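You operate a simulated robot arm through the tools that you are given. There is no shell and no other tool.

You run a simulated robot arm. Do the job below in one go: nothing can be reset, and whatever is moved stays where it is left.

TASK
Swap the tester's disc for disc W7 from its drawer.
Fine: vent once before the old disc comes off; old disc in the GOOD tray; shut the drawer.
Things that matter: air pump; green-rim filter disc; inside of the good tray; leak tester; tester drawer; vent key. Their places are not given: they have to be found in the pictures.

The check looks at the end state, three seconds after you hand in, the way a careful person would. Anything else that was tipped, shoved, dropped, spilled or broken makes it a failure.

THE ROBOT
A 6-joint arm with a two-finger parallel gripper, fixed in place. Base frame: the origin is at the foot of the arm, x ahead of it, y to its left, z up; the work surface is at about z = 0.85. Readings come in m, rad, newtons and seconds.
With the tool pointing down near the work surface it reaches from about 0.36 to 0.76 m from the base axis. Its first joint turns from -1.152 to 1.152 rad. Payload 2.45 kg.
The tool frame sits at the grasp point between the pads (the TCP): z along the fingers, y along the line on which they close. The tips reach 0.024 m beyond it. Largest opening 0.068 m; finger width 0.017, thickness 0.01; the body of the gripper, 0.04 by 0.07 m, starts 0.041 m behind the TCP.
Orientation is that of the tool frame in the base frame, as [roll, pitch, yaw] about the fixed x, y, z axes, in that order (R = Rz(yaw) Ry(pitch) Rx(roll)). With the fingers straight down and closing along the base's y, the tool's x points along the base's -x, its y along +y and its z along -z.

THE INTERFACE
- The arm moves only by the tool nudge_tool. Its argument "deltas" is a list that holds one entry, the list of rows, each a list of 7 numbers: the shift along the tool's x, y, z in cm, then the turn, a rotation vector about the tool's x, y, z in degrees, then the finger opening in cm, from 0 to 6.8. In form: [[[dx, dy, dz, rx, ry, rz, grip], ...]]. A call has 1 to 20 rows; each row is the pose to reach, as a shift and turn from the pose commanded when the call began, along the tool's axes at that moment. Each row takes 0.2 s and may step no farther than 0.05 m and 0.15 rad from the row before; otherwise, or with a gripper value out of range, the whole call is refused. A pose out of reach is approached as far as the arm can. The call stops where the force on the tool passes 40 N (or 10 N more than at its start, if that is more) or the arm is blocked; 0.2 s more then pass. Each finger travels about 0.108 m/s and halts on what it meets, pressing with about 27 N; the grip force reading is that of the motor and also rises with nothing between the fingers. The clock runs only during rows and for 0.2 s after the last one: add rows that repeat a pose to give the fingers time. The reply holds the time, the measured pose of the TCP, the force on the tool along the base axes, the opening and the grip force, in the units named above and with some noise, with the torque about the TCP (base axes, N m) and any sound that the robot's microphone picked up.
- Cameras (640 x 400 px; columns grow to the right, rows downward): "scene" is fixed at [0.1791, 0.4185, 1.4451]; the picture's right is [-0.72, -0.69, 0.00], its down [-0.43, 0.45, -0.79] and it looks along [0.54, -0.57, -0.62] (base axes); focal length 297 px, centre (320, 200). "wrist" rides on the gripper at [0.084, 0.011, -0.075] in the tool frame; the picture's right is [-0.13, 0.99, 0.00], its down [-0.60, -0.08, -0.79] and it looks along [-0.79, -0.10, 0.61] (tool axes); focal length 251 px, centre (320, 200).
- snapshot(camera): a new picture of that camera. It takes no simulated time.
- locate(camera, pixels): for up to 12 pixels [column, row] of the newest picture of that camera ("zoom" is the newest enlarged one), the place [x, y, z] in the base frame of the surface seen there, good to about 0.002 m, but the place of the scene camera against the robot may be out by one fixed shift of up to 0.025 m in any direction. It takes no simulated time.
- zoom(camera, box): a new picture of the part [left, top, right, bottom] of that camera's present view, enlarged. It takes no simulated time.
- finish_job(): hands the job in; it is judged then, once.

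Unless the task says otherwise, let go and move clear before handing in.

The tools are called as a command line: name --argument value ..., lists and objects as JSON in quotes. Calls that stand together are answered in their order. nudge_tool: Moves the arm, as the interface text tells. Its arguments: {"type":"object","properties":{"deltas":{"type":"array","items":{"type":"array","items":{"type":"array","items":{"type":"number"}}}}},"required":["deltas"]} The other tools are called the same way: snapshot (camera) takes a picture; locate (camera, pixels) gives the place of the surface under pixels of a picture; zoom (camera, box) takes an enlarged picture of a part of a camera's view; finish_job () hands the job in.

At the start:

```text
clock: 0.0
eef_pos: [0.4601, 0.0867, 1.257]
tool_rot: [-3.14, 0.001, -3.141]
wrist_force: [0.1, 0.2, -0.8]
wrist_torque: [-0.02, -0.04, -0.01]
grip_width: 0.0681
gripper_force: 0.1
```

scene: 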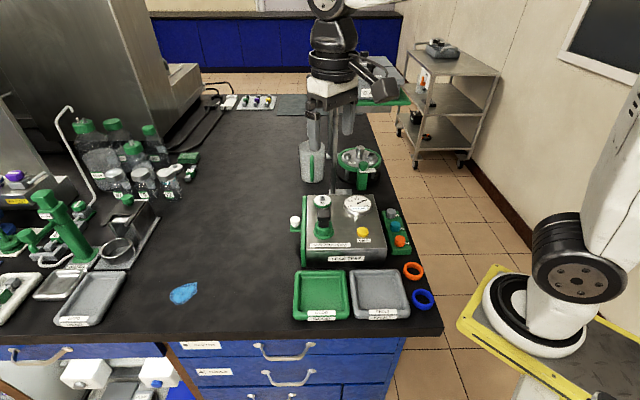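
wrist: 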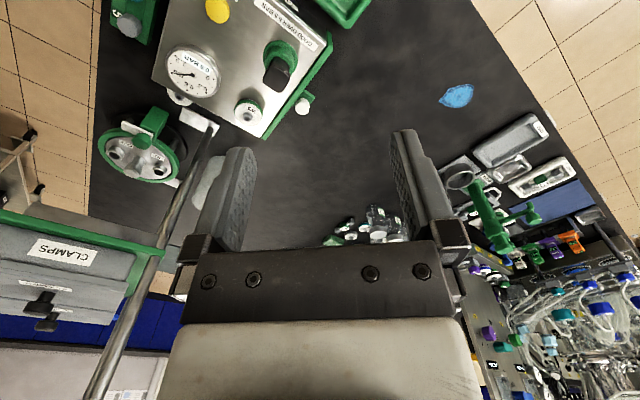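

The scene shows a leak tester with a gauge and a yellow button around (345,225), with a green tray (322,293) and a grey tray (380,293) in front of it. I'll zoom in to read the labels and identify the parts.

zoom --camera "scene" --box '[270, 170, 450, 330]'

zoom --camera "wrist" --box '[90, 0, 370, 200]'

zoom --camera "scene" --box '[120, 320, 440, 400]'

```text
2.50 times, centred on (360, 250) of scene
```

zoom: 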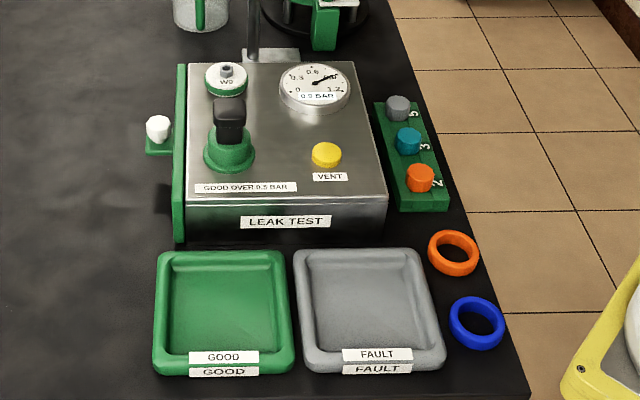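

```text
2.00 times, centred on (230, 100) of wrist
```

zoom: 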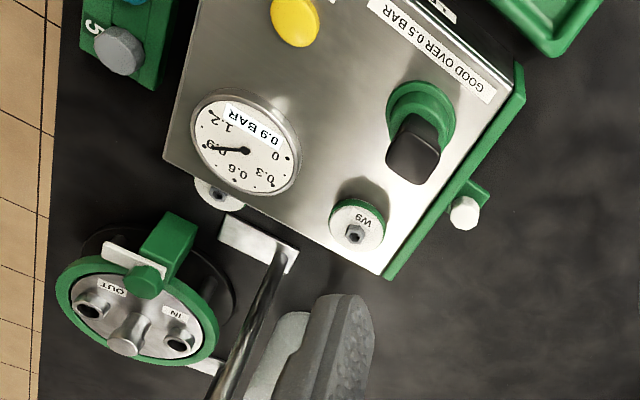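

```text
2.00 times, centred on (280, 360) of scene
```

zoom: 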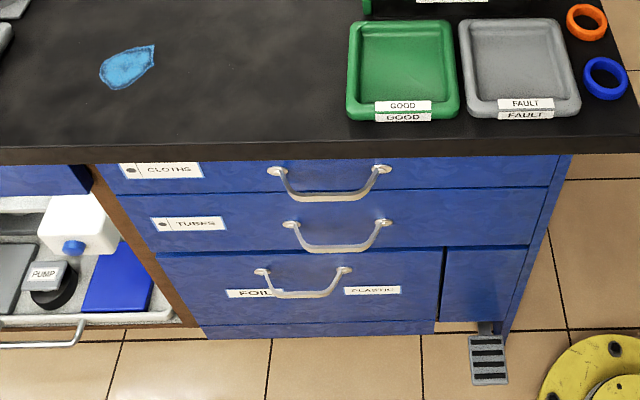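

The zooms show disc W9 on the tester, a gauge at about 0.9 bar, a black-topped pump in a green collar, a yellow VENT key and a green side panel with a white knob, which is probably the drawer. I'll locate these from both cameras so I can work out the scene camera's shift.

locate --camera "wrist" --pixels '[[248, 103], [247, 117], [276, 82], [217, 10], [302, 106], [192, 75], [280, 136], [318, 70], [173, 80], [352, 35], [230, 60], [300, 90]]'

locate --camera "scene" --pixels '[[322.4, 202], [322.6, 198], [324, 211], [362.4, 230], [294.8, 220], [304.4, 230], [322, 292], [309, 197], [372, 197], [384, 246], [309, 246], [345, 232]]'

```text
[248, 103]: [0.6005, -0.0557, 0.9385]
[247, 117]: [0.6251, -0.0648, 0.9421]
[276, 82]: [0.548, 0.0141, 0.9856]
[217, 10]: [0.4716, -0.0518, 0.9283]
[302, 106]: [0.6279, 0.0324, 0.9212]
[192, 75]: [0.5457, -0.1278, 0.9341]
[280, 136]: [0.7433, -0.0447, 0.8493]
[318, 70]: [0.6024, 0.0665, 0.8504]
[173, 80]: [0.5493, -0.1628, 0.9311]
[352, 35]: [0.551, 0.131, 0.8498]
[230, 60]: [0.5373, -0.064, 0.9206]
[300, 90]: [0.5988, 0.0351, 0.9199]
```

```text
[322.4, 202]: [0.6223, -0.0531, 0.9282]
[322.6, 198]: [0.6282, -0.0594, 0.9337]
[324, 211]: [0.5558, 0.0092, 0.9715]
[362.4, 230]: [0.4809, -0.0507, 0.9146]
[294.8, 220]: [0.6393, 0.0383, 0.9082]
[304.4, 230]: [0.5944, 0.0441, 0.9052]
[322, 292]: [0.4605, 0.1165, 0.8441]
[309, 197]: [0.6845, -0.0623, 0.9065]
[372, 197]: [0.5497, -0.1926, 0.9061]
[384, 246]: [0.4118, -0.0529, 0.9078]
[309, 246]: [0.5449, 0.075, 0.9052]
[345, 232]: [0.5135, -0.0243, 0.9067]
```

The two cameras agree within about 1.5 cm, and the tester stands at roughly 45° in the base frame. A tall rod stands behind it, so I'll map that rod and the drawer knob before I move.

zoom --camera "scene" --box '[280, 80, 420, 200]'

zoom --camera "wrist" --box '[220, 60, 340, 140]'

locate --camera "wrist" --pixels '[[207, 127], [195, 155], [180, 190], [160, 240], [130, 300], [202, 118], [145, 155], [100, 330], [199, 98], [152, 120], [205, 170], [60, 270]]'

locate --camera "scene" --pixels '[[338, 190], [336, 170], [335, 150], [334, 120], [334, 100], [358, 165], [312, 150], [345, 192], [375, 160], [340, 160], [400, 230], [412, 270]]'

```text
3.33 times, centred on (350, 140) of scene
```

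zoom: 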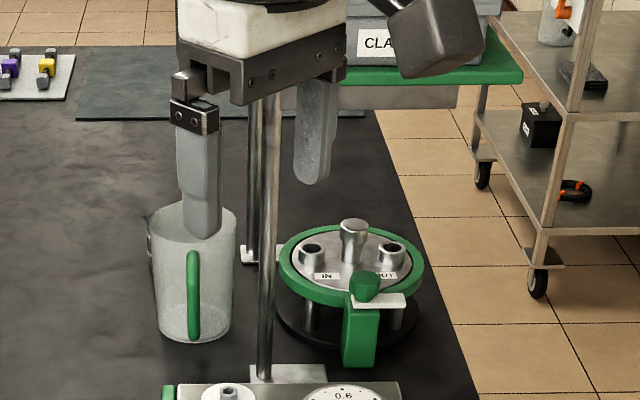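

```text
5.00 times, centred on (280, 100) of wrist
```

zoom: 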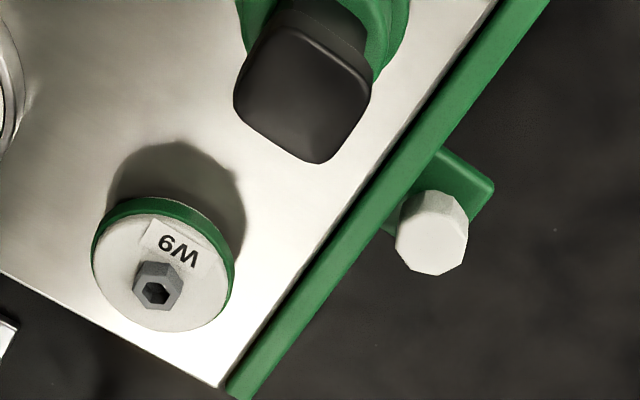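

```text
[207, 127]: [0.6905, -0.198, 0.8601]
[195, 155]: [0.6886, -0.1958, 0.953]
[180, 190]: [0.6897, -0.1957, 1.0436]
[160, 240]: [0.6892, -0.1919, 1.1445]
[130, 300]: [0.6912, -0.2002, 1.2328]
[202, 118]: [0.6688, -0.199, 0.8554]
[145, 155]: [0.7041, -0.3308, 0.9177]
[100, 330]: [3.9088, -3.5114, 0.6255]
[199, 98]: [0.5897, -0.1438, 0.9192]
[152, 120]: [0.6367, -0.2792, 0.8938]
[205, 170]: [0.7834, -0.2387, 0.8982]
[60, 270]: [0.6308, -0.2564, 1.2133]
```

```text
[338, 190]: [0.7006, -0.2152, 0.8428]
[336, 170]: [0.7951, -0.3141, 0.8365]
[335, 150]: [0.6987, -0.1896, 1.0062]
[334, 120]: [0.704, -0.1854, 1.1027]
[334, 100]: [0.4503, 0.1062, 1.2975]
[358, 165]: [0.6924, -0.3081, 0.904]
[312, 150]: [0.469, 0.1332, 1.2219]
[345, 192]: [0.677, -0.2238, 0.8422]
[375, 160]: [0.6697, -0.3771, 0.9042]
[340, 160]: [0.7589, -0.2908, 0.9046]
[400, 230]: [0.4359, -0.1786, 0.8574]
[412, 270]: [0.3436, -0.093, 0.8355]
```

Disc W9 (wrist pixel 248,112) is about 5 cm wide with a hex hub, and the rod stands near (0.69,-0.20) and rises past z = 1.23. I'll turn the tool 45° to line up with the tester and come down a bit so the wrist camera can see it.

nudge_tool --deltas '[[[0, -0.7, 2.3, 0, 0, 7, 6.8], [0, -1.4, 4.6, 0, 0, 14, 6.8], [0, -2.1, 6.9, 0, 0, 21, 6.8], [0, -2.8, 9.2, 0, 0, 28, 6.8], [0, -3.5, 11.5, 0, 0, 35, 6.8], [0, -4.2, 13.8, 0, 0, 42, 6.8], [0, -4.7, 15.7, 0, 0, 45, 6.8], [0, -4.7, 15.7, 0, 0, 45, 6.8]]]'

snapshot --camera "wrist"

snapshot --camera "scene"

```text
clock: 1.8
eef_pos: [0.4606, 0.0382, 1.1015]
tool_rot: [-3.141, 0.0, 2.354]
wrist_force: [-0.2, 0.0, 0.6]
wrist_torque: [-0.04, 0.0, 0.01]
grip_width: 0.068
gripper_force: 0.0
```

```text
taken
```

wrist: 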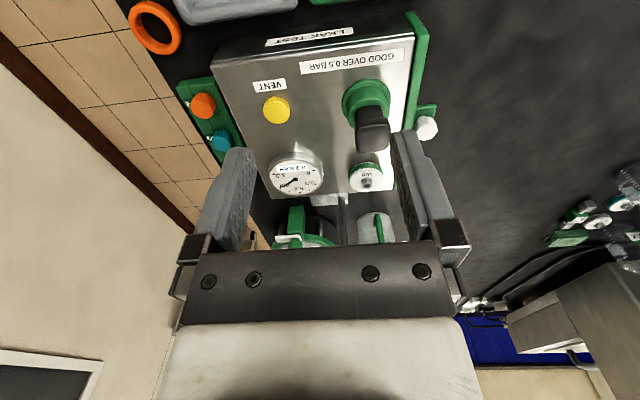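

```text
taken
```

scene: 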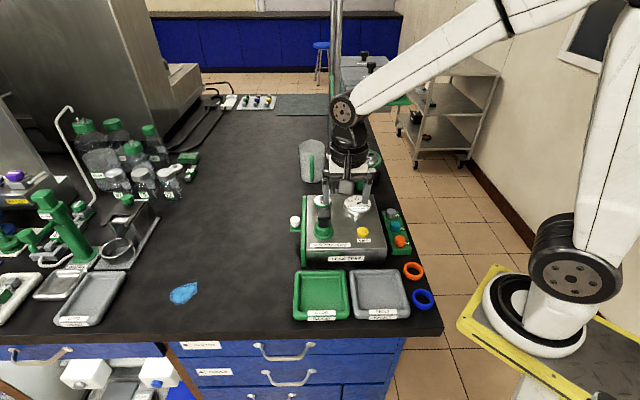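

The tester now sits square in the wrist view, with the vent key at (275,108), W9 at (366,180) and the knob at (427,128). I'll zoom in and measure.

zoom --camera "wrist" --box '[210, 10, 450, 160]'

zoom --camera "wrist" --box '[320, 90, 448, 220]'

locate --camera "wrist" --pixels '[[276, 110], [372, 140], [366, 172], [367, 183], [427, 128], [428, 116], [410, 100], [419, 40], [270, 60], [385, 75], [300, 180], [425, 138]]'

```text
2.67 times, centred on (330, 85) of wrist
```

zoom: 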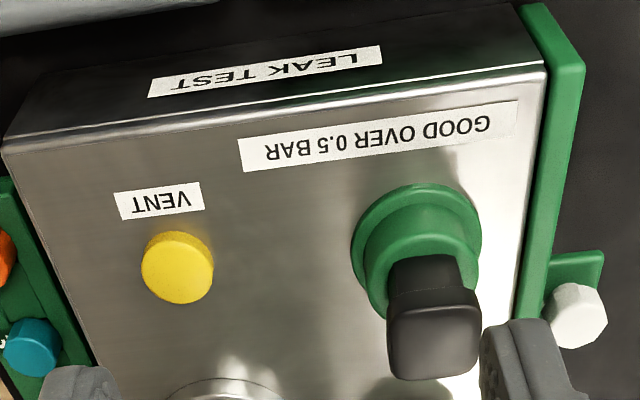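

```text
3.08 times, centred on (384, 155) of wrist
```

zoom: 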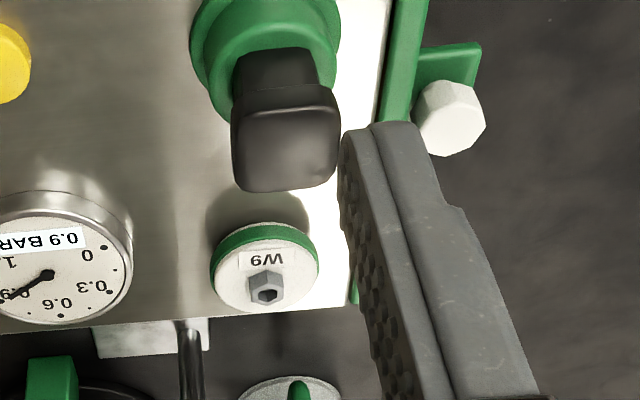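

```text
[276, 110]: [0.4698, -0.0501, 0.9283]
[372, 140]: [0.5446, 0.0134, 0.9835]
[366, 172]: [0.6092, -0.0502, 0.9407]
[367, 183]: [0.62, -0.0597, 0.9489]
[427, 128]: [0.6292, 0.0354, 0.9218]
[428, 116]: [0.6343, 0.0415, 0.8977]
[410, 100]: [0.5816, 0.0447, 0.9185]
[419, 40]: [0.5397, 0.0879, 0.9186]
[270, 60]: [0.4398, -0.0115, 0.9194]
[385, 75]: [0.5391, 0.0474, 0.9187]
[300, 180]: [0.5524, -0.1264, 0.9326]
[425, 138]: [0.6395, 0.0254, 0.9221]
```

The gauge reads 0.9 bar and the vent key's top is at (0.470,-0.050,0.928). Before bringing the arm near the shelf that holds the CLAMPS box, I'll check how far it extends.

zoom --camera "scene" --box '[300, 20, 440, 120]'

locate --camera "scene" --pixels '[[335, 30], [334, 60], [345, 58], [365, 58], [375, 65], [348, 88], [400, 100], [408, 97], [385, 62], [362, 75]]'

```text
4.00 times, centred on (370, 70) of scene
```

zoom: 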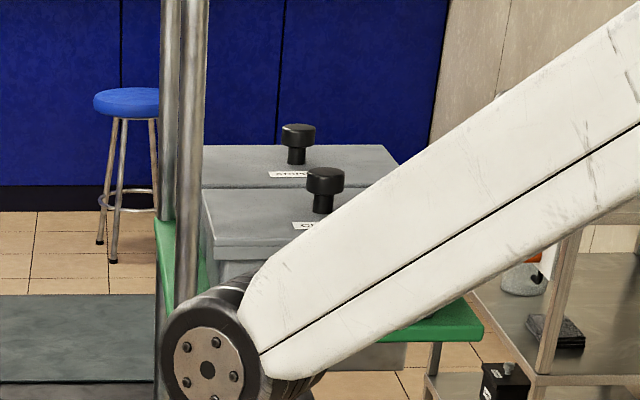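

```text
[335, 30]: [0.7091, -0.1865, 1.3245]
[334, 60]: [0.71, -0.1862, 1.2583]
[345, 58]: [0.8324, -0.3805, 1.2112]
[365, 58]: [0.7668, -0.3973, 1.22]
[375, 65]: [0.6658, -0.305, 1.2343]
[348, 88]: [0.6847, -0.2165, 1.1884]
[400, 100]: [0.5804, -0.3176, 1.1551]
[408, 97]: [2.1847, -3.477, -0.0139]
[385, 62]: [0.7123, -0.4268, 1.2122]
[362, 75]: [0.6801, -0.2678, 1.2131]
```

The shelf's front edge runs through the rod and leaves about 15 cm of clearance beyond the disc, so the arm fits. I'll close the fingers and hover over the vent key.

nudge_tool --deltas '[[[-2.3, -1.85, 1.0, 0, 0, 0, 0], [-4.6, -3.7, 3.0, 0, 0, 0, 0], [-6.9, -5.56, 6.0, 0, 0, 0, 0], [-6.9, -5.56, 9.0, 0, 0, 0, 0], [-6.9, -5.56, 11.5, 0, 0, 0, 0], [-6.9, -5.56, 11.5, 0, 0, 0, 0]]]'

snapshot --camera "wrist"

snapshot --camera "scene"

```text
clock: 3.2
eef_pos: [0.4699, -0.0482, 0.9856]
tool_rot: [-3.141, 0.0, 2.356]
wrist_force: [-0.3, -0.5, -0.6]
wrist_torque: [-0.02, 0.0, -0.01]
grip_width: 0.0001
gripper_force: 23.6
```

```text
taken
```

wrist: 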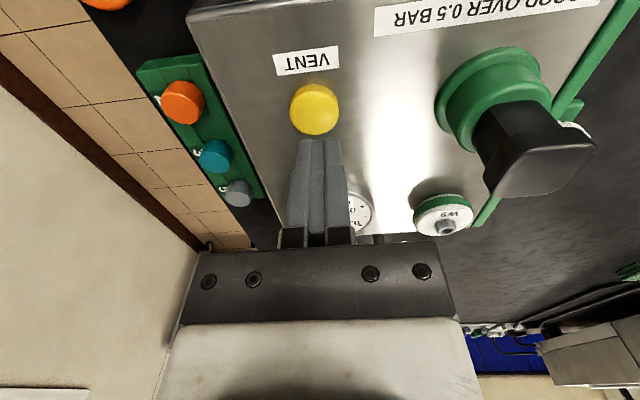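

```text
taken
```

scene: 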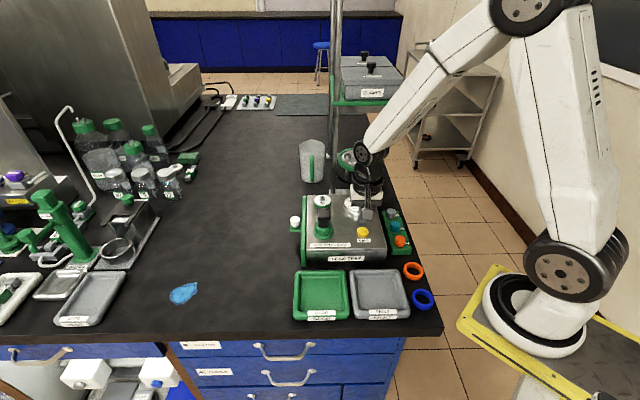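

The closed tips at (318,145) hover just behind the yellow key at (315,108). I'll check the key's exact place from this closer view.

locate --camera "wrist" --pixels '[[315, 107], [315, 95], [315, 122], [300, 107], [330, 107], [310, 145], [330, 145], [540, 160], [440, 215], [446, 226], [415, 215], [470, 210]]'

zoom --camera "wrist" --box '[400, 170, 500, 245]'

```text
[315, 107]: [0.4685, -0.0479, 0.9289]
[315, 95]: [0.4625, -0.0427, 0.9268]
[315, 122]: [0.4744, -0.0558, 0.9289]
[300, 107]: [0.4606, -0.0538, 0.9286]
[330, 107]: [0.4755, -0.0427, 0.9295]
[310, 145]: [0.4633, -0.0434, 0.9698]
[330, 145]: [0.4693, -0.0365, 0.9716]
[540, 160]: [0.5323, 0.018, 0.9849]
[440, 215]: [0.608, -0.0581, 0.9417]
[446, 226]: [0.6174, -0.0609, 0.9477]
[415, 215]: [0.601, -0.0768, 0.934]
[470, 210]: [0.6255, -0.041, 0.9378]
```

```text
5.33 times, centred on (450, 208) of wrist
```

zoom: 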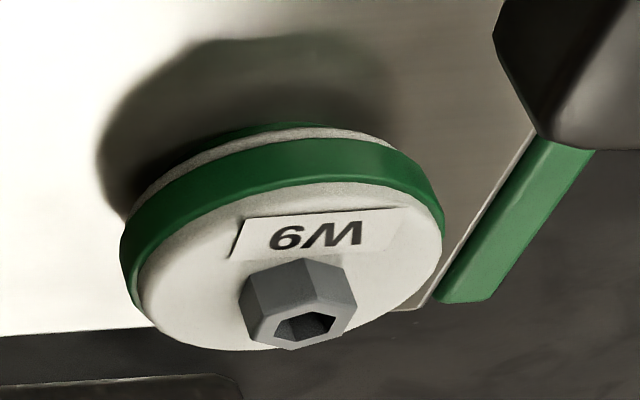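

The key centre is (0.4685,-0.0479,0.929), almost directly under the tips. I'll press down slowly and hold, then check the gauge before releasing so that it counts as a single press.

nudge_tool --deltas '[[[0.1, 0, 1.5, 0, 0, 0, 0], [0.1, 0, 2.8, 0, 0, 0, 0], [0.1, 0, 3.2, 0, 0, 0, 0], [0.1, 0, 3.4, 0, 0, 0, 0], [0.1, 0, 3.6, 0, 0, 0, 0], [0.1, 0, 3.7, 0, 0, 0, 0]]]'

snapshot --camera "wrist"

zoom --camera "scene" --box '[290, 170, 410, 250]'

```text
clock: 4.6
eef_pos: [0.4708, -0.0479, 0.9482]
tool_rot: [3.139, 0.002, 2.357]
wrist_force: [2.5, 1.4, 6.6]
wrist_torque: [0.09, -0.06, -0.01]
grip_width: 0.0
gripper_force: 23.4
heard: click
```

```text
taken
```

wrist: 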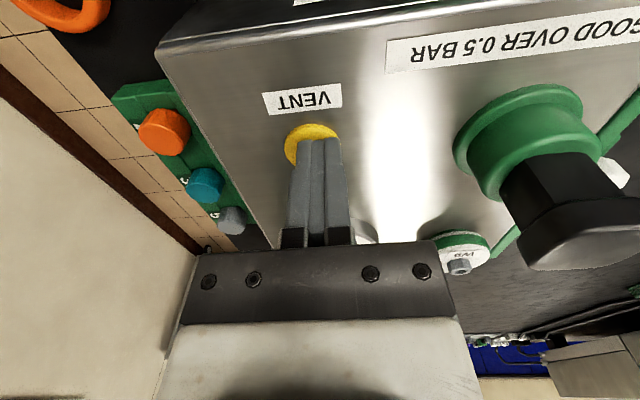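

```text
5.00 times, centred on (350, 210) of scene
```

zoom: 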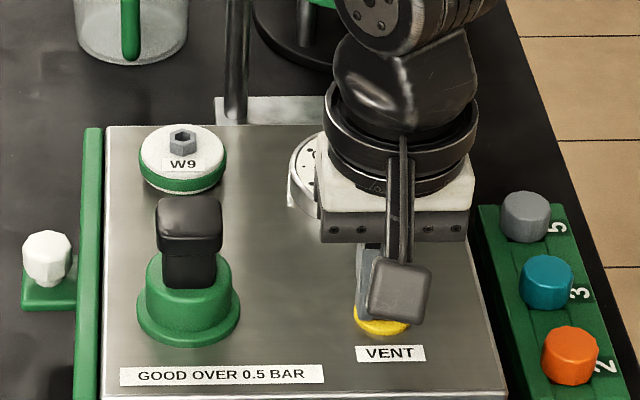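

I heard a click with 6.6 N on the tip, so the key went down. I'll lift straight up and read the gauge.

nudge_tool --deltas '[[[0, 0, -1.5, 0, 0, 0, 0], [0, 0, -5, 0, 0, 0, 0], [1.5, 1, -9, 0, 0, 0, 0], [3, 2, -13, 0, 0, 0, 3], [4.5, 3, -15, 0, 0, 0, 6.8], [4.5, 3, -15, 0, 0, 0, 6.8]]]'

snapshot --camera "wrist"

zoom --camera "scene" --box '[290, 170, 410, 250]'

```text
clock: 6.0
eef_pos: [0.458, 0.0048, 1.0992]
tool_rot: [3.141, 0.0, 2.357]
wrist_force: [-0.1, 0.5, 0.4]
wrist_torque: [-0.02, -0.01, 0.01]
grip_width: 0.068
gripper_force: 0.0
```

```text
taken
```

wrist: 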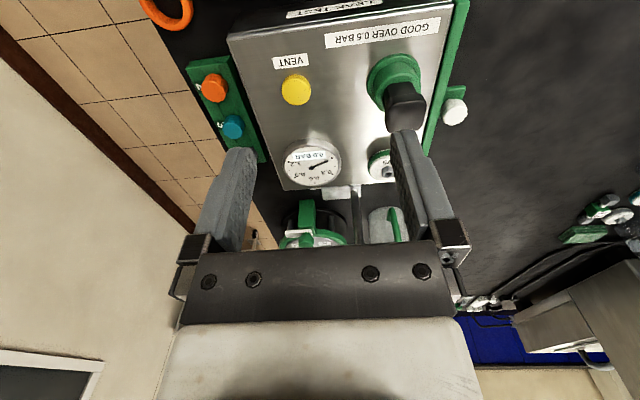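

```text
5.00 times, centred on (350, 210) of scene
```

zoom: 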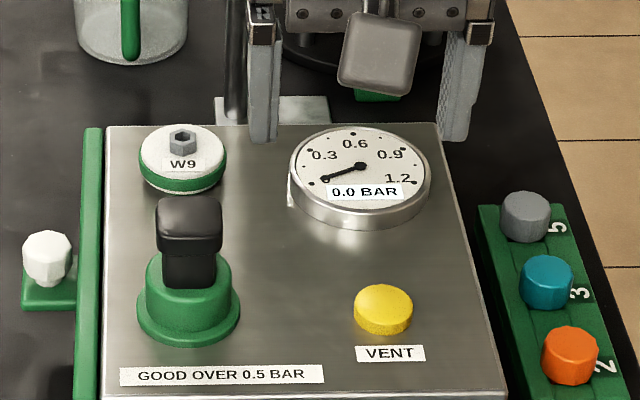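

The gauge now reads 0.0 BAR, so the vent is done with one press. Next I'll hover above disc W9 to measure its hub closely.

nudge_tool --deltas '[[[-3.2, 1.3, 0, 0, 0, 0, 6.8], [-6.4, 2.6, 0, 0, 0, 0, 6.8], [-9.6, 4.0, 1, 0, 0, 0, 6.8], [-12.8, 5.3, 3, 0, 0, 0, 6.8], [-15.7, 6.64, 5, 0, 0, 0, 6.8], [-15.7, 6.64, 7, 0, 0, 0, 6.8], [-15.7, 6.64, 7, 0, 0, 0, 6.8]]]'

snapshot --camera "wrist"

snapshot --camera "scene"

```text
clock: 7.6
eef_pos: [0.6165, -0.058, 1.0263]
tool_rot: [-3.141, 0.0, 2.354]
wrist_force: [-0.2, -0.3, 0.0]
wrist_torque: [0.01, 0.0, 0.02]
grip_width: 0.0678
gripper_force: 0.1
```

```text
taken
```

wrist: 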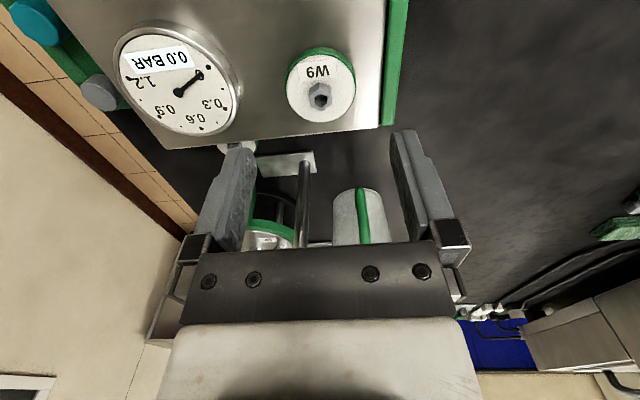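

```text
taken
```

scene: 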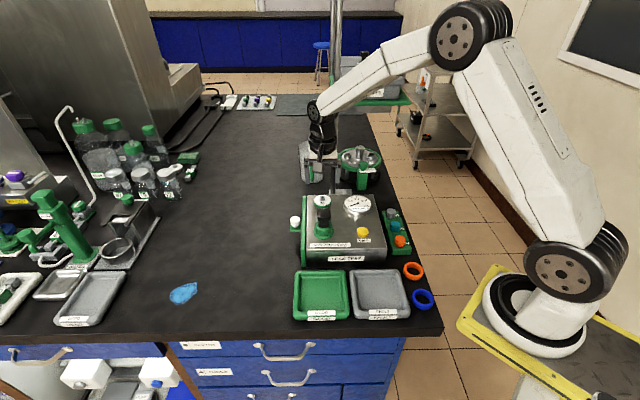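

The W9 hub is at about (319,95) in the wrist view, right between the fingers. I'll zoom in and measure the hub and rim.

zoom --camera "wrist" --box '[270, 30, 370, 130]'

locate --camera "wrist" --pixels '[[319, 95], [319, 88], [310, 93], [329, 93], [290, 88], [353, 85], [320, 57], [322, 122], [365, 60], [320, 50], [283, 105], [319, 103]]'

```text
4.00 times, centred on (320, 80) of wrist
```

zoom: 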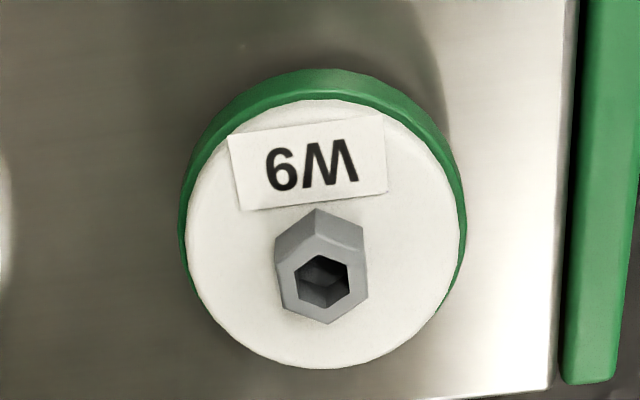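

```text
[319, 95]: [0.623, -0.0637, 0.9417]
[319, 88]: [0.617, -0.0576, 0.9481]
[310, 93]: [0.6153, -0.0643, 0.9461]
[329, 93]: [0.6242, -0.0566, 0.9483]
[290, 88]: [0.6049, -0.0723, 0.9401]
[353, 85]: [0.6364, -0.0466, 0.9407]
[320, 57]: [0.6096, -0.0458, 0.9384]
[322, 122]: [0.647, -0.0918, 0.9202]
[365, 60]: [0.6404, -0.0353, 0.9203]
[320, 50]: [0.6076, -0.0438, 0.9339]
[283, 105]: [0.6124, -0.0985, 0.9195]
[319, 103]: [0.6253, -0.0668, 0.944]
```

The hub centre works out to (0.621,-0.063), about 12 mm wide, with its top at 0.949 and the disc face at 0.9405. I'll lower the tips to about z = 0.942 and grip the hub.

nudge_tool --deltas '[[[-0.68, 0, 1.5, 0, 0, 0, 4.0], [-0.68, 0, 3.5, 0, 0, 0, 4.0], [-0.68, 0, 5.0, 0, 0, 0, 4.0], [-0.68, 0, 5.6, 0, 0, 0, 4.0], [-0.68, 0, 6.0, 0, 0, 0, 4.0], [-0.68, 0, 6.0, 0, 0, 0, 4.0]]]'

zoom --camera "wrist" --box '[240, 80, 400, 200]'

zoom --camera "scene" --box '[280, 150, 400, 250]'

```text
clock: 9.0
eef_pos: [0.6225, -0.0638, 0.9673]
tool_rot: [3.141, -0.001, 2.355]
wrist_force: [-0.2, 0.4, -1.0]
wrist_torque: [0.0, -0.02, -0.01]
grip_width: 0.0401
gripper_force: 0.1
```

```text
3.33 times, centred on (320, 140) of wrist
```

zoom: 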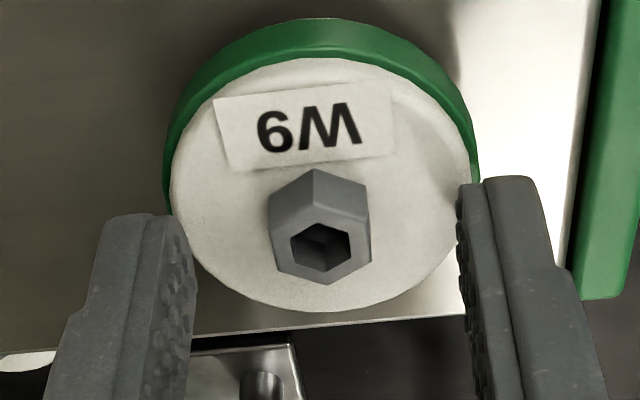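

```text
4.00 times, centred on (340, 200) of scene
```

zoom: 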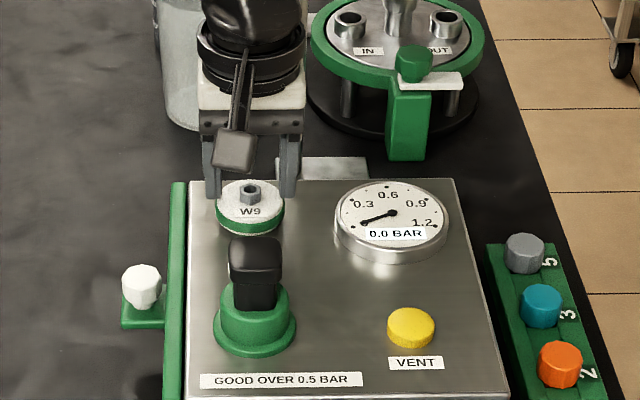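

The hub is centred between the fingers, with its hex top at about (321,153) and the tip point expected at (320,155). I'll close the grip now.

nudge_tool --deltas '[[[0, 0, 0, 0, 0, 0, 2.0], [0, 0, 0, 0, 0, 0, 0.5], [0, 0, 0, 0, 0, 0, 0], [0, 0, 0, 0, 0, 0, 0], [0, 0, 0, 0, 0, 0, 0]]]'

zoom --camera "wrist" --box '[240, 80, 400, 200]'

```text
clock: 10.2
eef_pos: [0.622, -0.0643, 0.9664]
tool_rot: [3.14, 0.0, 2.356]
wrist_force: [-0.3, 0.4, 0.2]
wrist_torque: [0.01, 0.01, 0.01]
grip_width: 0.0149
gripper_force: 27.3
```

```text
3.33 times, centred on (320, 140) of wrist
```

zoom: 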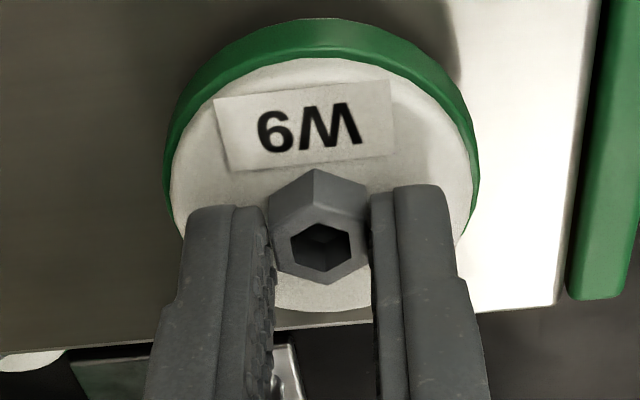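

The grip holds at 14.9 mm with 27 N. I'll lift slowly and watch the force.

nudge_tool --deltas '[[[0, 0, -0.3, 0, 0, 0, 0], [0, 0, -0.8, 0, 0, 0, 0], [0, 0, -1.8, 0, 0, 0, 0], [0, 0, -3.5, 0, 0, 0, 0], [0, 0, -6, 0, 0, 0, 0], [0, 0, -9, 0, 0, 0, 0], [0, 0, -9, 0, 0, 0, 0]]]'

snapshot --camera "wrist"

snapshot --camera "scene"

```text
clock: 11.8
eef_pos: [0.623, -0.0643, 1.0585]
tool_rot: [-3.14, 0.001, 2.357]
wrist_force: [0.1, 0.2, -0.4]
wrist_torque: [0.0, 0.03, -0.03]
grip_width: 0.0147
gripper_force: 27.2
heard: snap
```

```text
taken
```

wrist: 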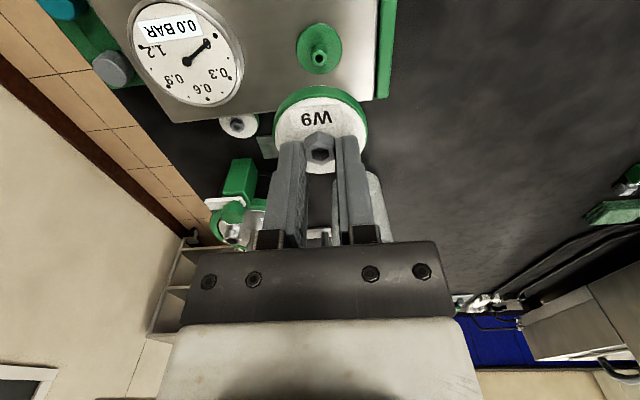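

```text
taken
```

scene: 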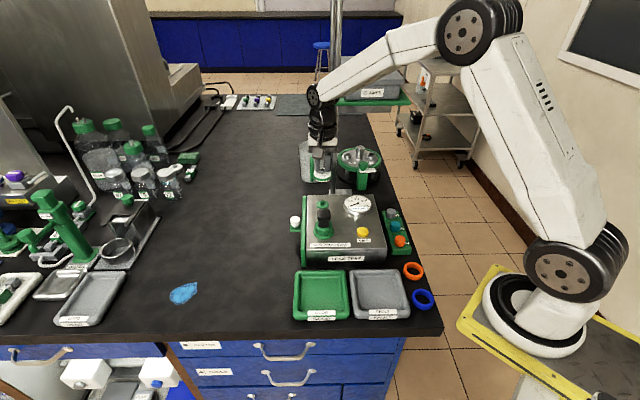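

There was a snap and the disc came off, leaving a green nozzle seat at (320,50). I'll measure that seat, and also look at the other white disc-like object at (238,126).

zoom --camera "wrist" --box '[210, 10, 370, 170]'

zoom --camera "scene" --box '[280, 150, 400, 250]'

locate --camera "wrist" --pixels '[[319, 50], [319, 57], [300, 45], [341, 45], [319, 26], [319, 71], [238, 124], [230, 124], [319, 150], [319, 110], [280, 125], [363, 125]]'

```text
2.50 times, centred on (290, 90) of wrist
```

zoom: 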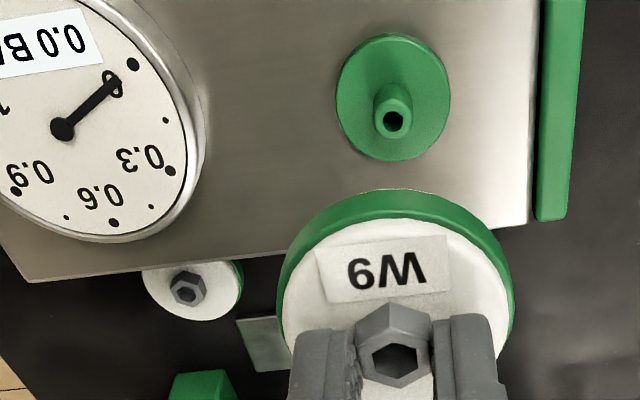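

```text
4.00 times, centred on (340, 200) of scene
```

zoom: 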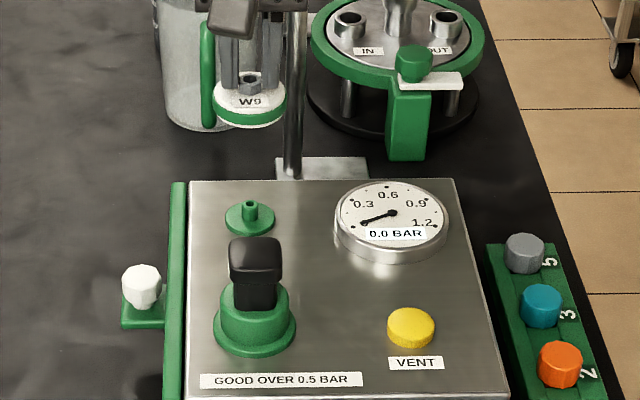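

```text
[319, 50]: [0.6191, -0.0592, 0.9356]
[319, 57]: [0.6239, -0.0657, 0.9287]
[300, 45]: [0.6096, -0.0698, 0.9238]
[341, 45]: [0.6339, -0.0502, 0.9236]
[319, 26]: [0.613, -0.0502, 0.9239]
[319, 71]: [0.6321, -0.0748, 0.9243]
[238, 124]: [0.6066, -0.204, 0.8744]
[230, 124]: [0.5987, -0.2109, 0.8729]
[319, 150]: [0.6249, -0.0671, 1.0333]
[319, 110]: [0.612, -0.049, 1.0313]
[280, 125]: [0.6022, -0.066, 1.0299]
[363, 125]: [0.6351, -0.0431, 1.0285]
```

The seat centre is about (0.622,-0.062), which matches my grasp point, so I can reuse that pose for W7. I'll lift a bit more and carry W9 over the pump towards the GOOD tray, stopping short to look.

nudge_tool --deltas '[[[0, 0, -2, 0, 0, 0, 0], [3.5, 0.1, -2.5, 0, 0, 0, 0], [7, 0.2, -2.5, 0, 0, 0, 0], [10.5, 0.3, -2.5, 0, 0, 0, 0], [14, 0.4, -2.5, 0, 0, 0, 0], [17.5, 0.6, -2.5, 0, 0, 0, 0], [20, 0.7, -2.5, 0, 0, 0, 0], [20, 0.7, -2.5, 0, 0, 0, 0]]]'

snapshot --camera "wrist"

snapshot --camera "scene"

```text
clock: 13.6
eef_pos: [0.4835, 0.0817, 1.0844]
tool_rot: [3.142, 0.0, 2.357]
wrist_force: [-0.2, -0.1, 0.5]
wrist_torque: [-0.02, 0.0, 0.01]
grip_width: 0.0147
gripper_force: 27.4
```

```text
taken
```

wrist: 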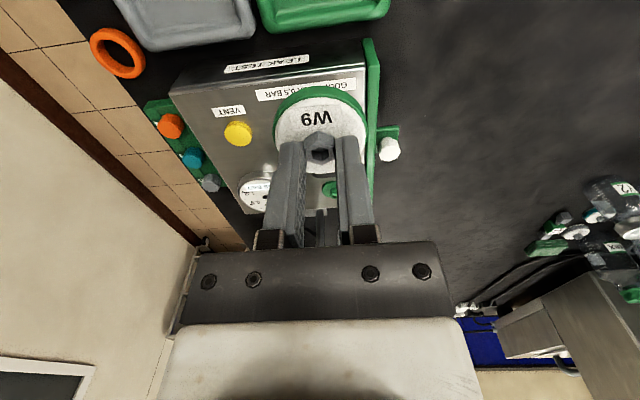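

```text
taken
```

scene: 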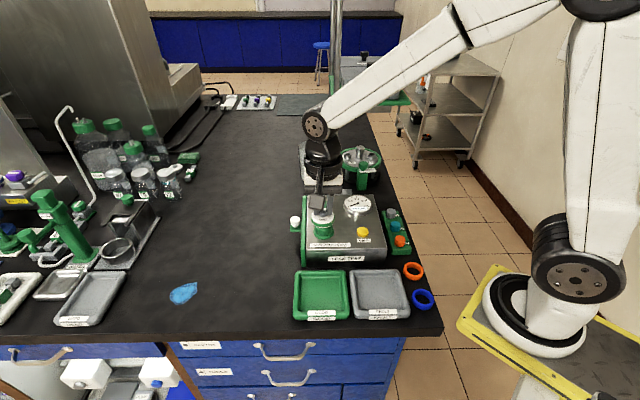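

The back of the GOOD tray shows at the top of the wrist view (325,15). I'll locate the tray edges in both cameras to fix its centre.

locate --camera "scene" --pixels '[[322, 292], [302, 292], [342, 292], [322, 276], [322, 304], [295, 285], [349, 285], [322, 271], [362, 231], [296, 221], [308, 274], [338, 274]]'

locate --camera "wrist" --pixels '[[320, 8], [325, 26], [275, 15], [387, 8], [238, 132], [330, 3], [389, 150]]'

zoom --camera "scene" --box '[280, 250, 420, 330]'

```text
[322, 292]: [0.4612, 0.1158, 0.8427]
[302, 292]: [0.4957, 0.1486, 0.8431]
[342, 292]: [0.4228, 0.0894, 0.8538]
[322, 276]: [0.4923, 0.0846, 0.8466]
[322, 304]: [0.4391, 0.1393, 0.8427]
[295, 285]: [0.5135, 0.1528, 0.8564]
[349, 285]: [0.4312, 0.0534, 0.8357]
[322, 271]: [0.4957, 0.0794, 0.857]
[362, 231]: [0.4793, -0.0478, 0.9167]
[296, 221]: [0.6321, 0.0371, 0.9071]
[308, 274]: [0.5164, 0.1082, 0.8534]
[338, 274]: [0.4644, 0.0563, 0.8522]
```

```text
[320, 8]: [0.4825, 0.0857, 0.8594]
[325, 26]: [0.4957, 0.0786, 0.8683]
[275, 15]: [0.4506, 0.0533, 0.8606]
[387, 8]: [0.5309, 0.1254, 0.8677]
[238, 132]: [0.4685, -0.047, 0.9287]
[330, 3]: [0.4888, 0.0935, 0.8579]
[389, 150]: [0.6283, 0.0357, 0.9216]
```

```text
4.57 times, centred on (350, 290) of scene
```

zoom: 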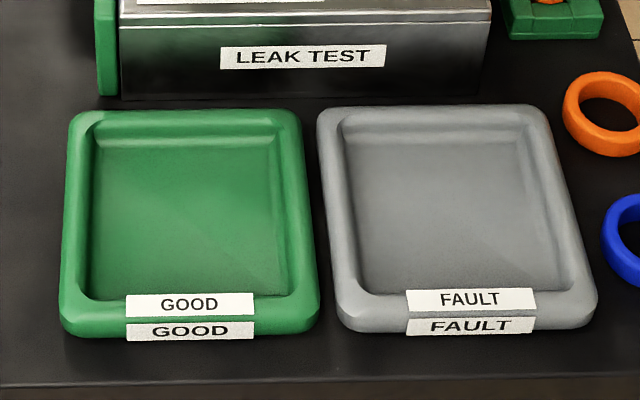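

Correcting for the scene shift, the tray floor centre is (0.451,0.119) with the floor at z of about 0.857 and the rim at 0.868. I'll move over it and lower the disc to just above the floor.

nudge_tool --deltas '[[[2.4, 0.17, 0, 0, 0, 0, 0], [4.8, 0.34, 0, 0, 0, 0, 0], [4.8, 0.34, 4, 0, 0, 0, 0], [4.8, 0.34, 8, 0, 0, 0, 0], [4.8, 0.34, 12, 0, 0, 0, 0], [4.8, 0.34, 15, 0, 0, 0, 0], [4.8, 0.34, 17, 0, 0, 0, 0], [4.8, 0.34, 17.8, 0, 0, 0, 0], [4.8, 0.34, 17.8, 0, 0, 0, 0]]]'

snapshot --camera "wrist"

zoom --camera "scene" --box '[270, 220, 410, 330]'

```text
clock: 15.6
eef_pos: [0.4526, 0.1197, 0.9068]
tool_rot: [3.141, 0.0, 2.356]
wrist_force: [0.3, 0.4, -0.2]
wrist_torque: [-0.04, -0.02, -0.01]
grip_width: 0.0146
gripper_force: 26.6
```

```text
taken
```

wrist: 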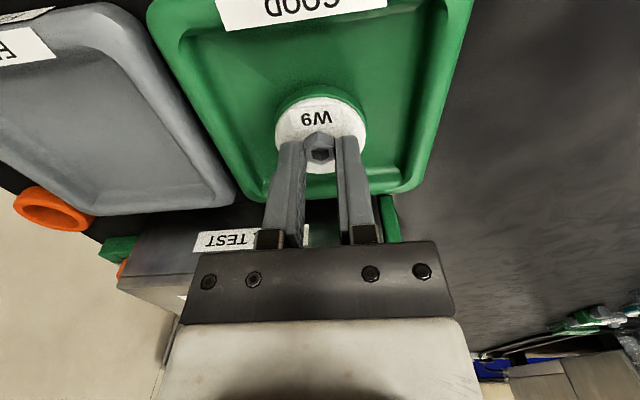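

```text
3.64 times, centred on (340, 275) of scene
```

zoom: 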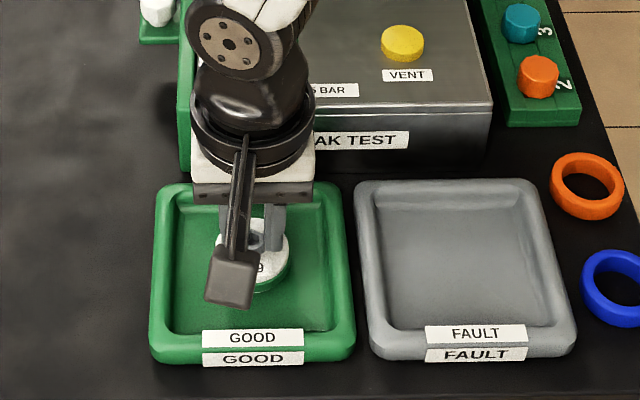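

W9 is over the middle of the GOOD tray at (320,120) with no contact yet. I'll lower the last few millimetres gently.

nudge_tool --deltas '[[[0, 0, 0.3, 0, 0, 0, 0], [0, 0, 0.5, 0, 0, 0, 0], [0, 0, 0.6, 0, 0, 0, 0], [0, 0, 0.6, 0, 0, 0, 0]]]'

zoom --camera "wrist" --box '[220, 50, 420, 200]'

```text
clock: 16.6
eef_pos: [0.4531, 0.1181, 0.9001]
tool_rot: [3.14, -0.002, 2.356]
wrist_force: [-0.9, -0.6, 5.6]
wrist_torque: [-0.11, 0.09, 0.02]
grip_width: 0.0145
gripper_force: 26.3
```

```text
2.67 times, centred on (320, 125) of wrist
```

zoom: 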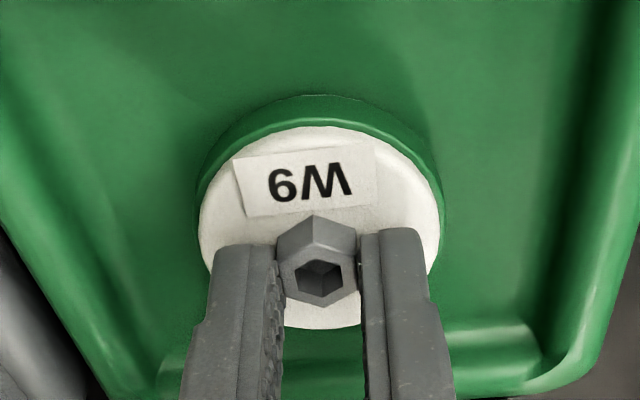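

A force of 5.6 N shows the disc is resting on the tray floor. I'll open the fingers and rise straight up.

nudge_tool --deltas '[[[0, 0, -0.05, 0, 0, 0, 2.0], [0, 0, -0.05, 0, 0, 0, 3.5], [0, 0, -0.05, 0, 0, 0, 3.5], [0, 0, -1, 0, 0, 0, 3.5], [0, 0, -3, 0, 0, 0, 3.5], [0, 0, -7, 0, 0, 0, 3.5], [0, 0, -11, 0, 0, 0, 3.5], [0, 0, -15, 0, 0, 0, 3.5], [0, 0, -18, 0, 0, 0, 3.5], [0, 0, -18, 0, 0, 0, 3.5]]]'

snapshot --camera "wrist"

snapshot --camera "scene"

```text
clock: 18.8
eef_pos: [0.4548, 0.1195, 1.0792]
tool_rot: [-3.141, 0.001, 2.357]
wrist_force: [0.5, -0.3, -0.4]
wrist_torque: [0.01, -0.02, -0.02]
grip_width: 0.0351
gripper_force: 0.0
```

```text
taken
```

wrist: 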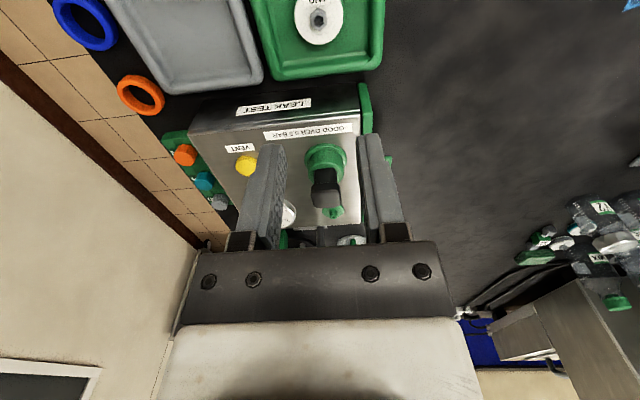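

```text
taken
```

scene: 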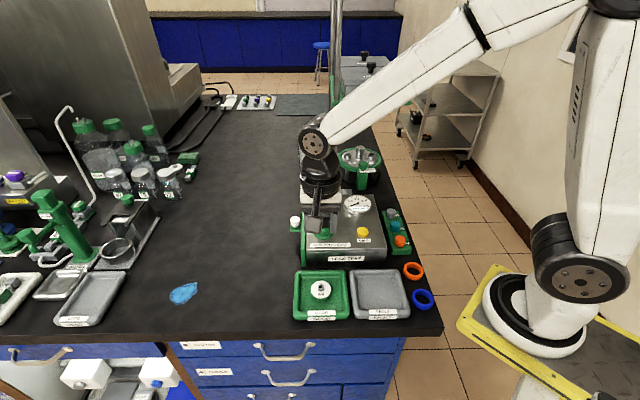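

W9 now lies in the GOOD tray at (320,289). Next I'll go to the drawer knob, turning the tool 90° so the fingers close along the panel and the camera looks in from the open side.

nudge_tool --deltas '[[[-1.5, 0.5, 0, 0, 0, 7.5, 4.5], [-3.0, 1.0, 0, 0, 0, 15, 4.5], [-4.5, 1.6, 0, 0, 0, 22.5, 4.5], [-6.0, 2.1, 0, 0, 0, 30, 4.5], [-7.5, 2.6, 0, 0, 0, 37.5, 4.5], [-9.1, 3.2, 0, 0, 0, 45, 4.5], [-10.6, 3.7, 0, 0, 0, 52.5, 4.5], [-12.2, 4.2, 0, 0, 0, 60, 4.5], [-13.7, 4.8, 0, 0, 0, 67.5, 4.5], [-15.2, 5.3, 0, 0, 0, 75, 4.5], [-16.7, 5.8, 0, 0, 0, 82.5, 4.5], [-18.24, 6.36, 1, 0, 0, 90, 4.5], [-18.24, 6.36, 4, 0, 0, 90, 4.5], [-18.24, 6.36, 6, 0, 0, 90, 4.5], [-18.24, 6.36, 6, 0, 0, 90, 4.5]]]'

snapshot --camera "wrist"

snapshot --camera "scene"

```text
clock: 22.0
eef_pos: [0.6276, 0.0359, 1.0195]
tool_rot: [3.141, 0.001, 0.786]
wrist_force: [-0.7, 0.8, -0.1]
wrist_torque: [0.01, -0.01, 0.0]
grip_width: 0.0452
gripper_force: 0.0
```

```text
taken
```

wrist: 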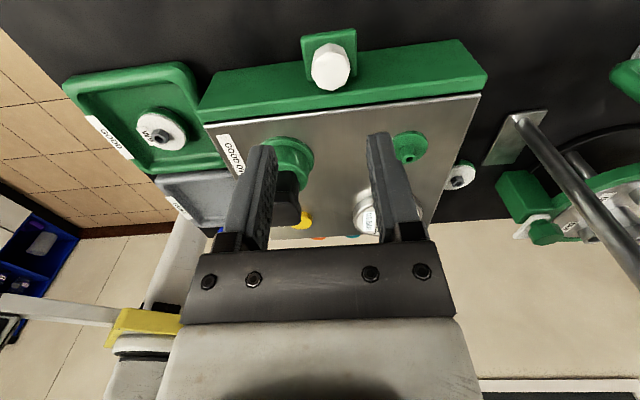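

```text
taken
```

scene: 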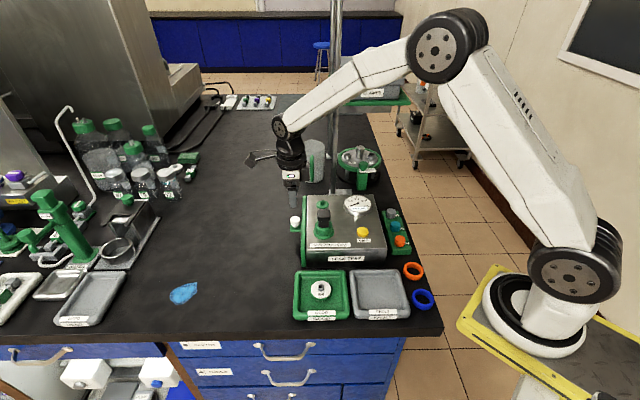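

The tool is now at yaw 45°, and the white knob shows at (331,66) standing on the green bracket. I'll measure it closely.

zoom --camera "wrist" --box '[280, 20, 380, 120]'

locate --camera "wrist" --pixels '[[331, 67], [331, 75], [315, 67], [347, 67], [331, 52], [331, 84], [345, 33], [309, 40], [331, 92], [370, 60], [460, 60], [220, 90]]'

```text
4.00 times, centred on (330, 70) of wrist
```

zoom: 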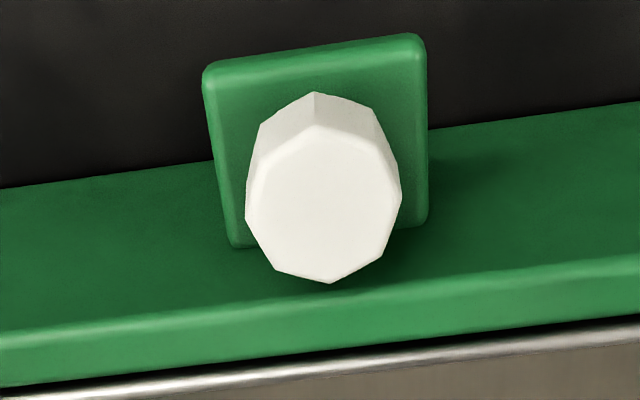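

```text
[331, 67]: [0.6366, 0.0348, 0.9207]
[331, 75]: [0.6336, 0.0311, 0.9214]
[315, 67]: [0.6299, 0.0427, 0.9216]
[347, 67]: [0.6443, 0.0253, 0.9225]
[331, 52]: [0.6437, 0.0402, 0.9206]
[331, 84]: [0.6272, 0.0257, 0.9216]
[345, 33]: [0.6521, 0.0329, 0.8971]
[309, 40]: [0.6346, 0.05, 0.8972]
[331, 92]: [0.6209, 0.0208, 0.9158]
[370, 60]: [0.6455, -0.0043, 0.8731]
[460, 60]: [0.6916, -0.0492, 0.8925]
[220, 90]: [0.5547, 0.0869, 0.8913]
```

The knob centre is (0.636,0.0335), 2.2 cm wide, with its top at 0.922 and the bracket at 0.897, and it stands 2 cm off the panel. I'll lower the open fingers around it.

nudge_tool --deltas '[[[0.42, 0.76, 2.5, 0, 0, 0, 4.5], [0.42, 0.76, 5.0, 0, 0, 0, 4.5], [0.42, 0.76, 7.5, 0, 0, 0, 4.5], [0.42, 0.76, 9.0, 0, 0, 0, 4.5], [0.42, 0.76, 9.5, 0, 0, 0, 4.5], [0.42, 0.76, 9.5, 0, 0, 0, 4.5]]]'

snapshot --camera "wrist"

zoom --camera "scene" --box '[260, 150, 400, 260]'

```text
clock: 23.4
eef_pos: [0.6373, 0.0345, 0.9241]
tool_rot: [3.141, 0.001, 0.785]
wrist_force: [0.8, -0.4, 0.1]
wrist_torque: [0.03, -0.05, -0.03]
grip_width: 0.045
gripper_force: 0.1
```

```text
taken
```

wrist: 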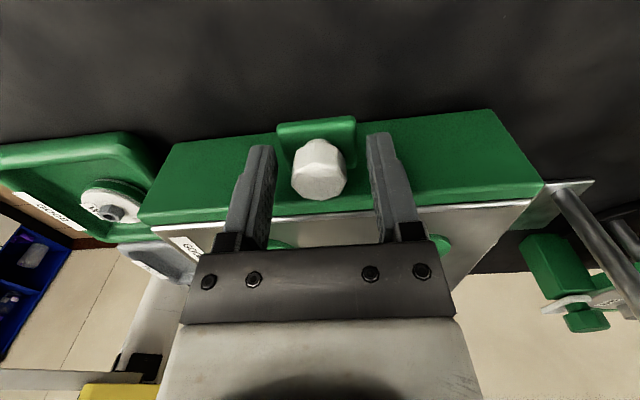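

```text
3.64 times, centred on (330, 205) of scene
```

zoom: 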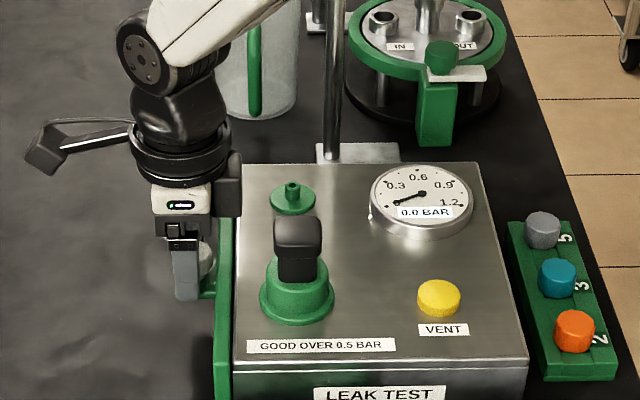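

The knob at (319,170) sits between the fingers with even margins and no contact force. I'll close on it.

nudge_tool --deltas '[[[0, 0, 0, 0, 0, 0, 2.5], [0, 0, 0, 0, 0, 0, 1.5], [0, 0, 0, 0, 0, 0, 1.0], [0, 0, 0, 0, 0, 0, 1.0]]]'

snapshot --camera "wrist"

```text
clock: 24.4
eef_pos: [0.6346, 0.0344, 0.9232]
tool_rot: [-3.139, 0.003, 0.784]
wrist_force: [-6.5, 8.6, 2.1]
wrist_torque: [0.02, 0.22, -0.03]
grip_width: 0.0242
gripper_force: 39.9
```

```text
taken
```

wrist: 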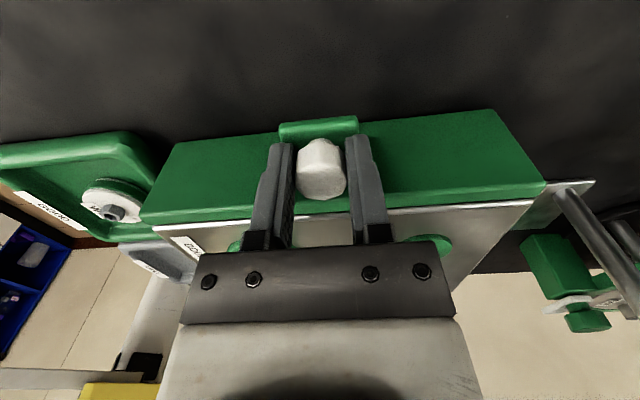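

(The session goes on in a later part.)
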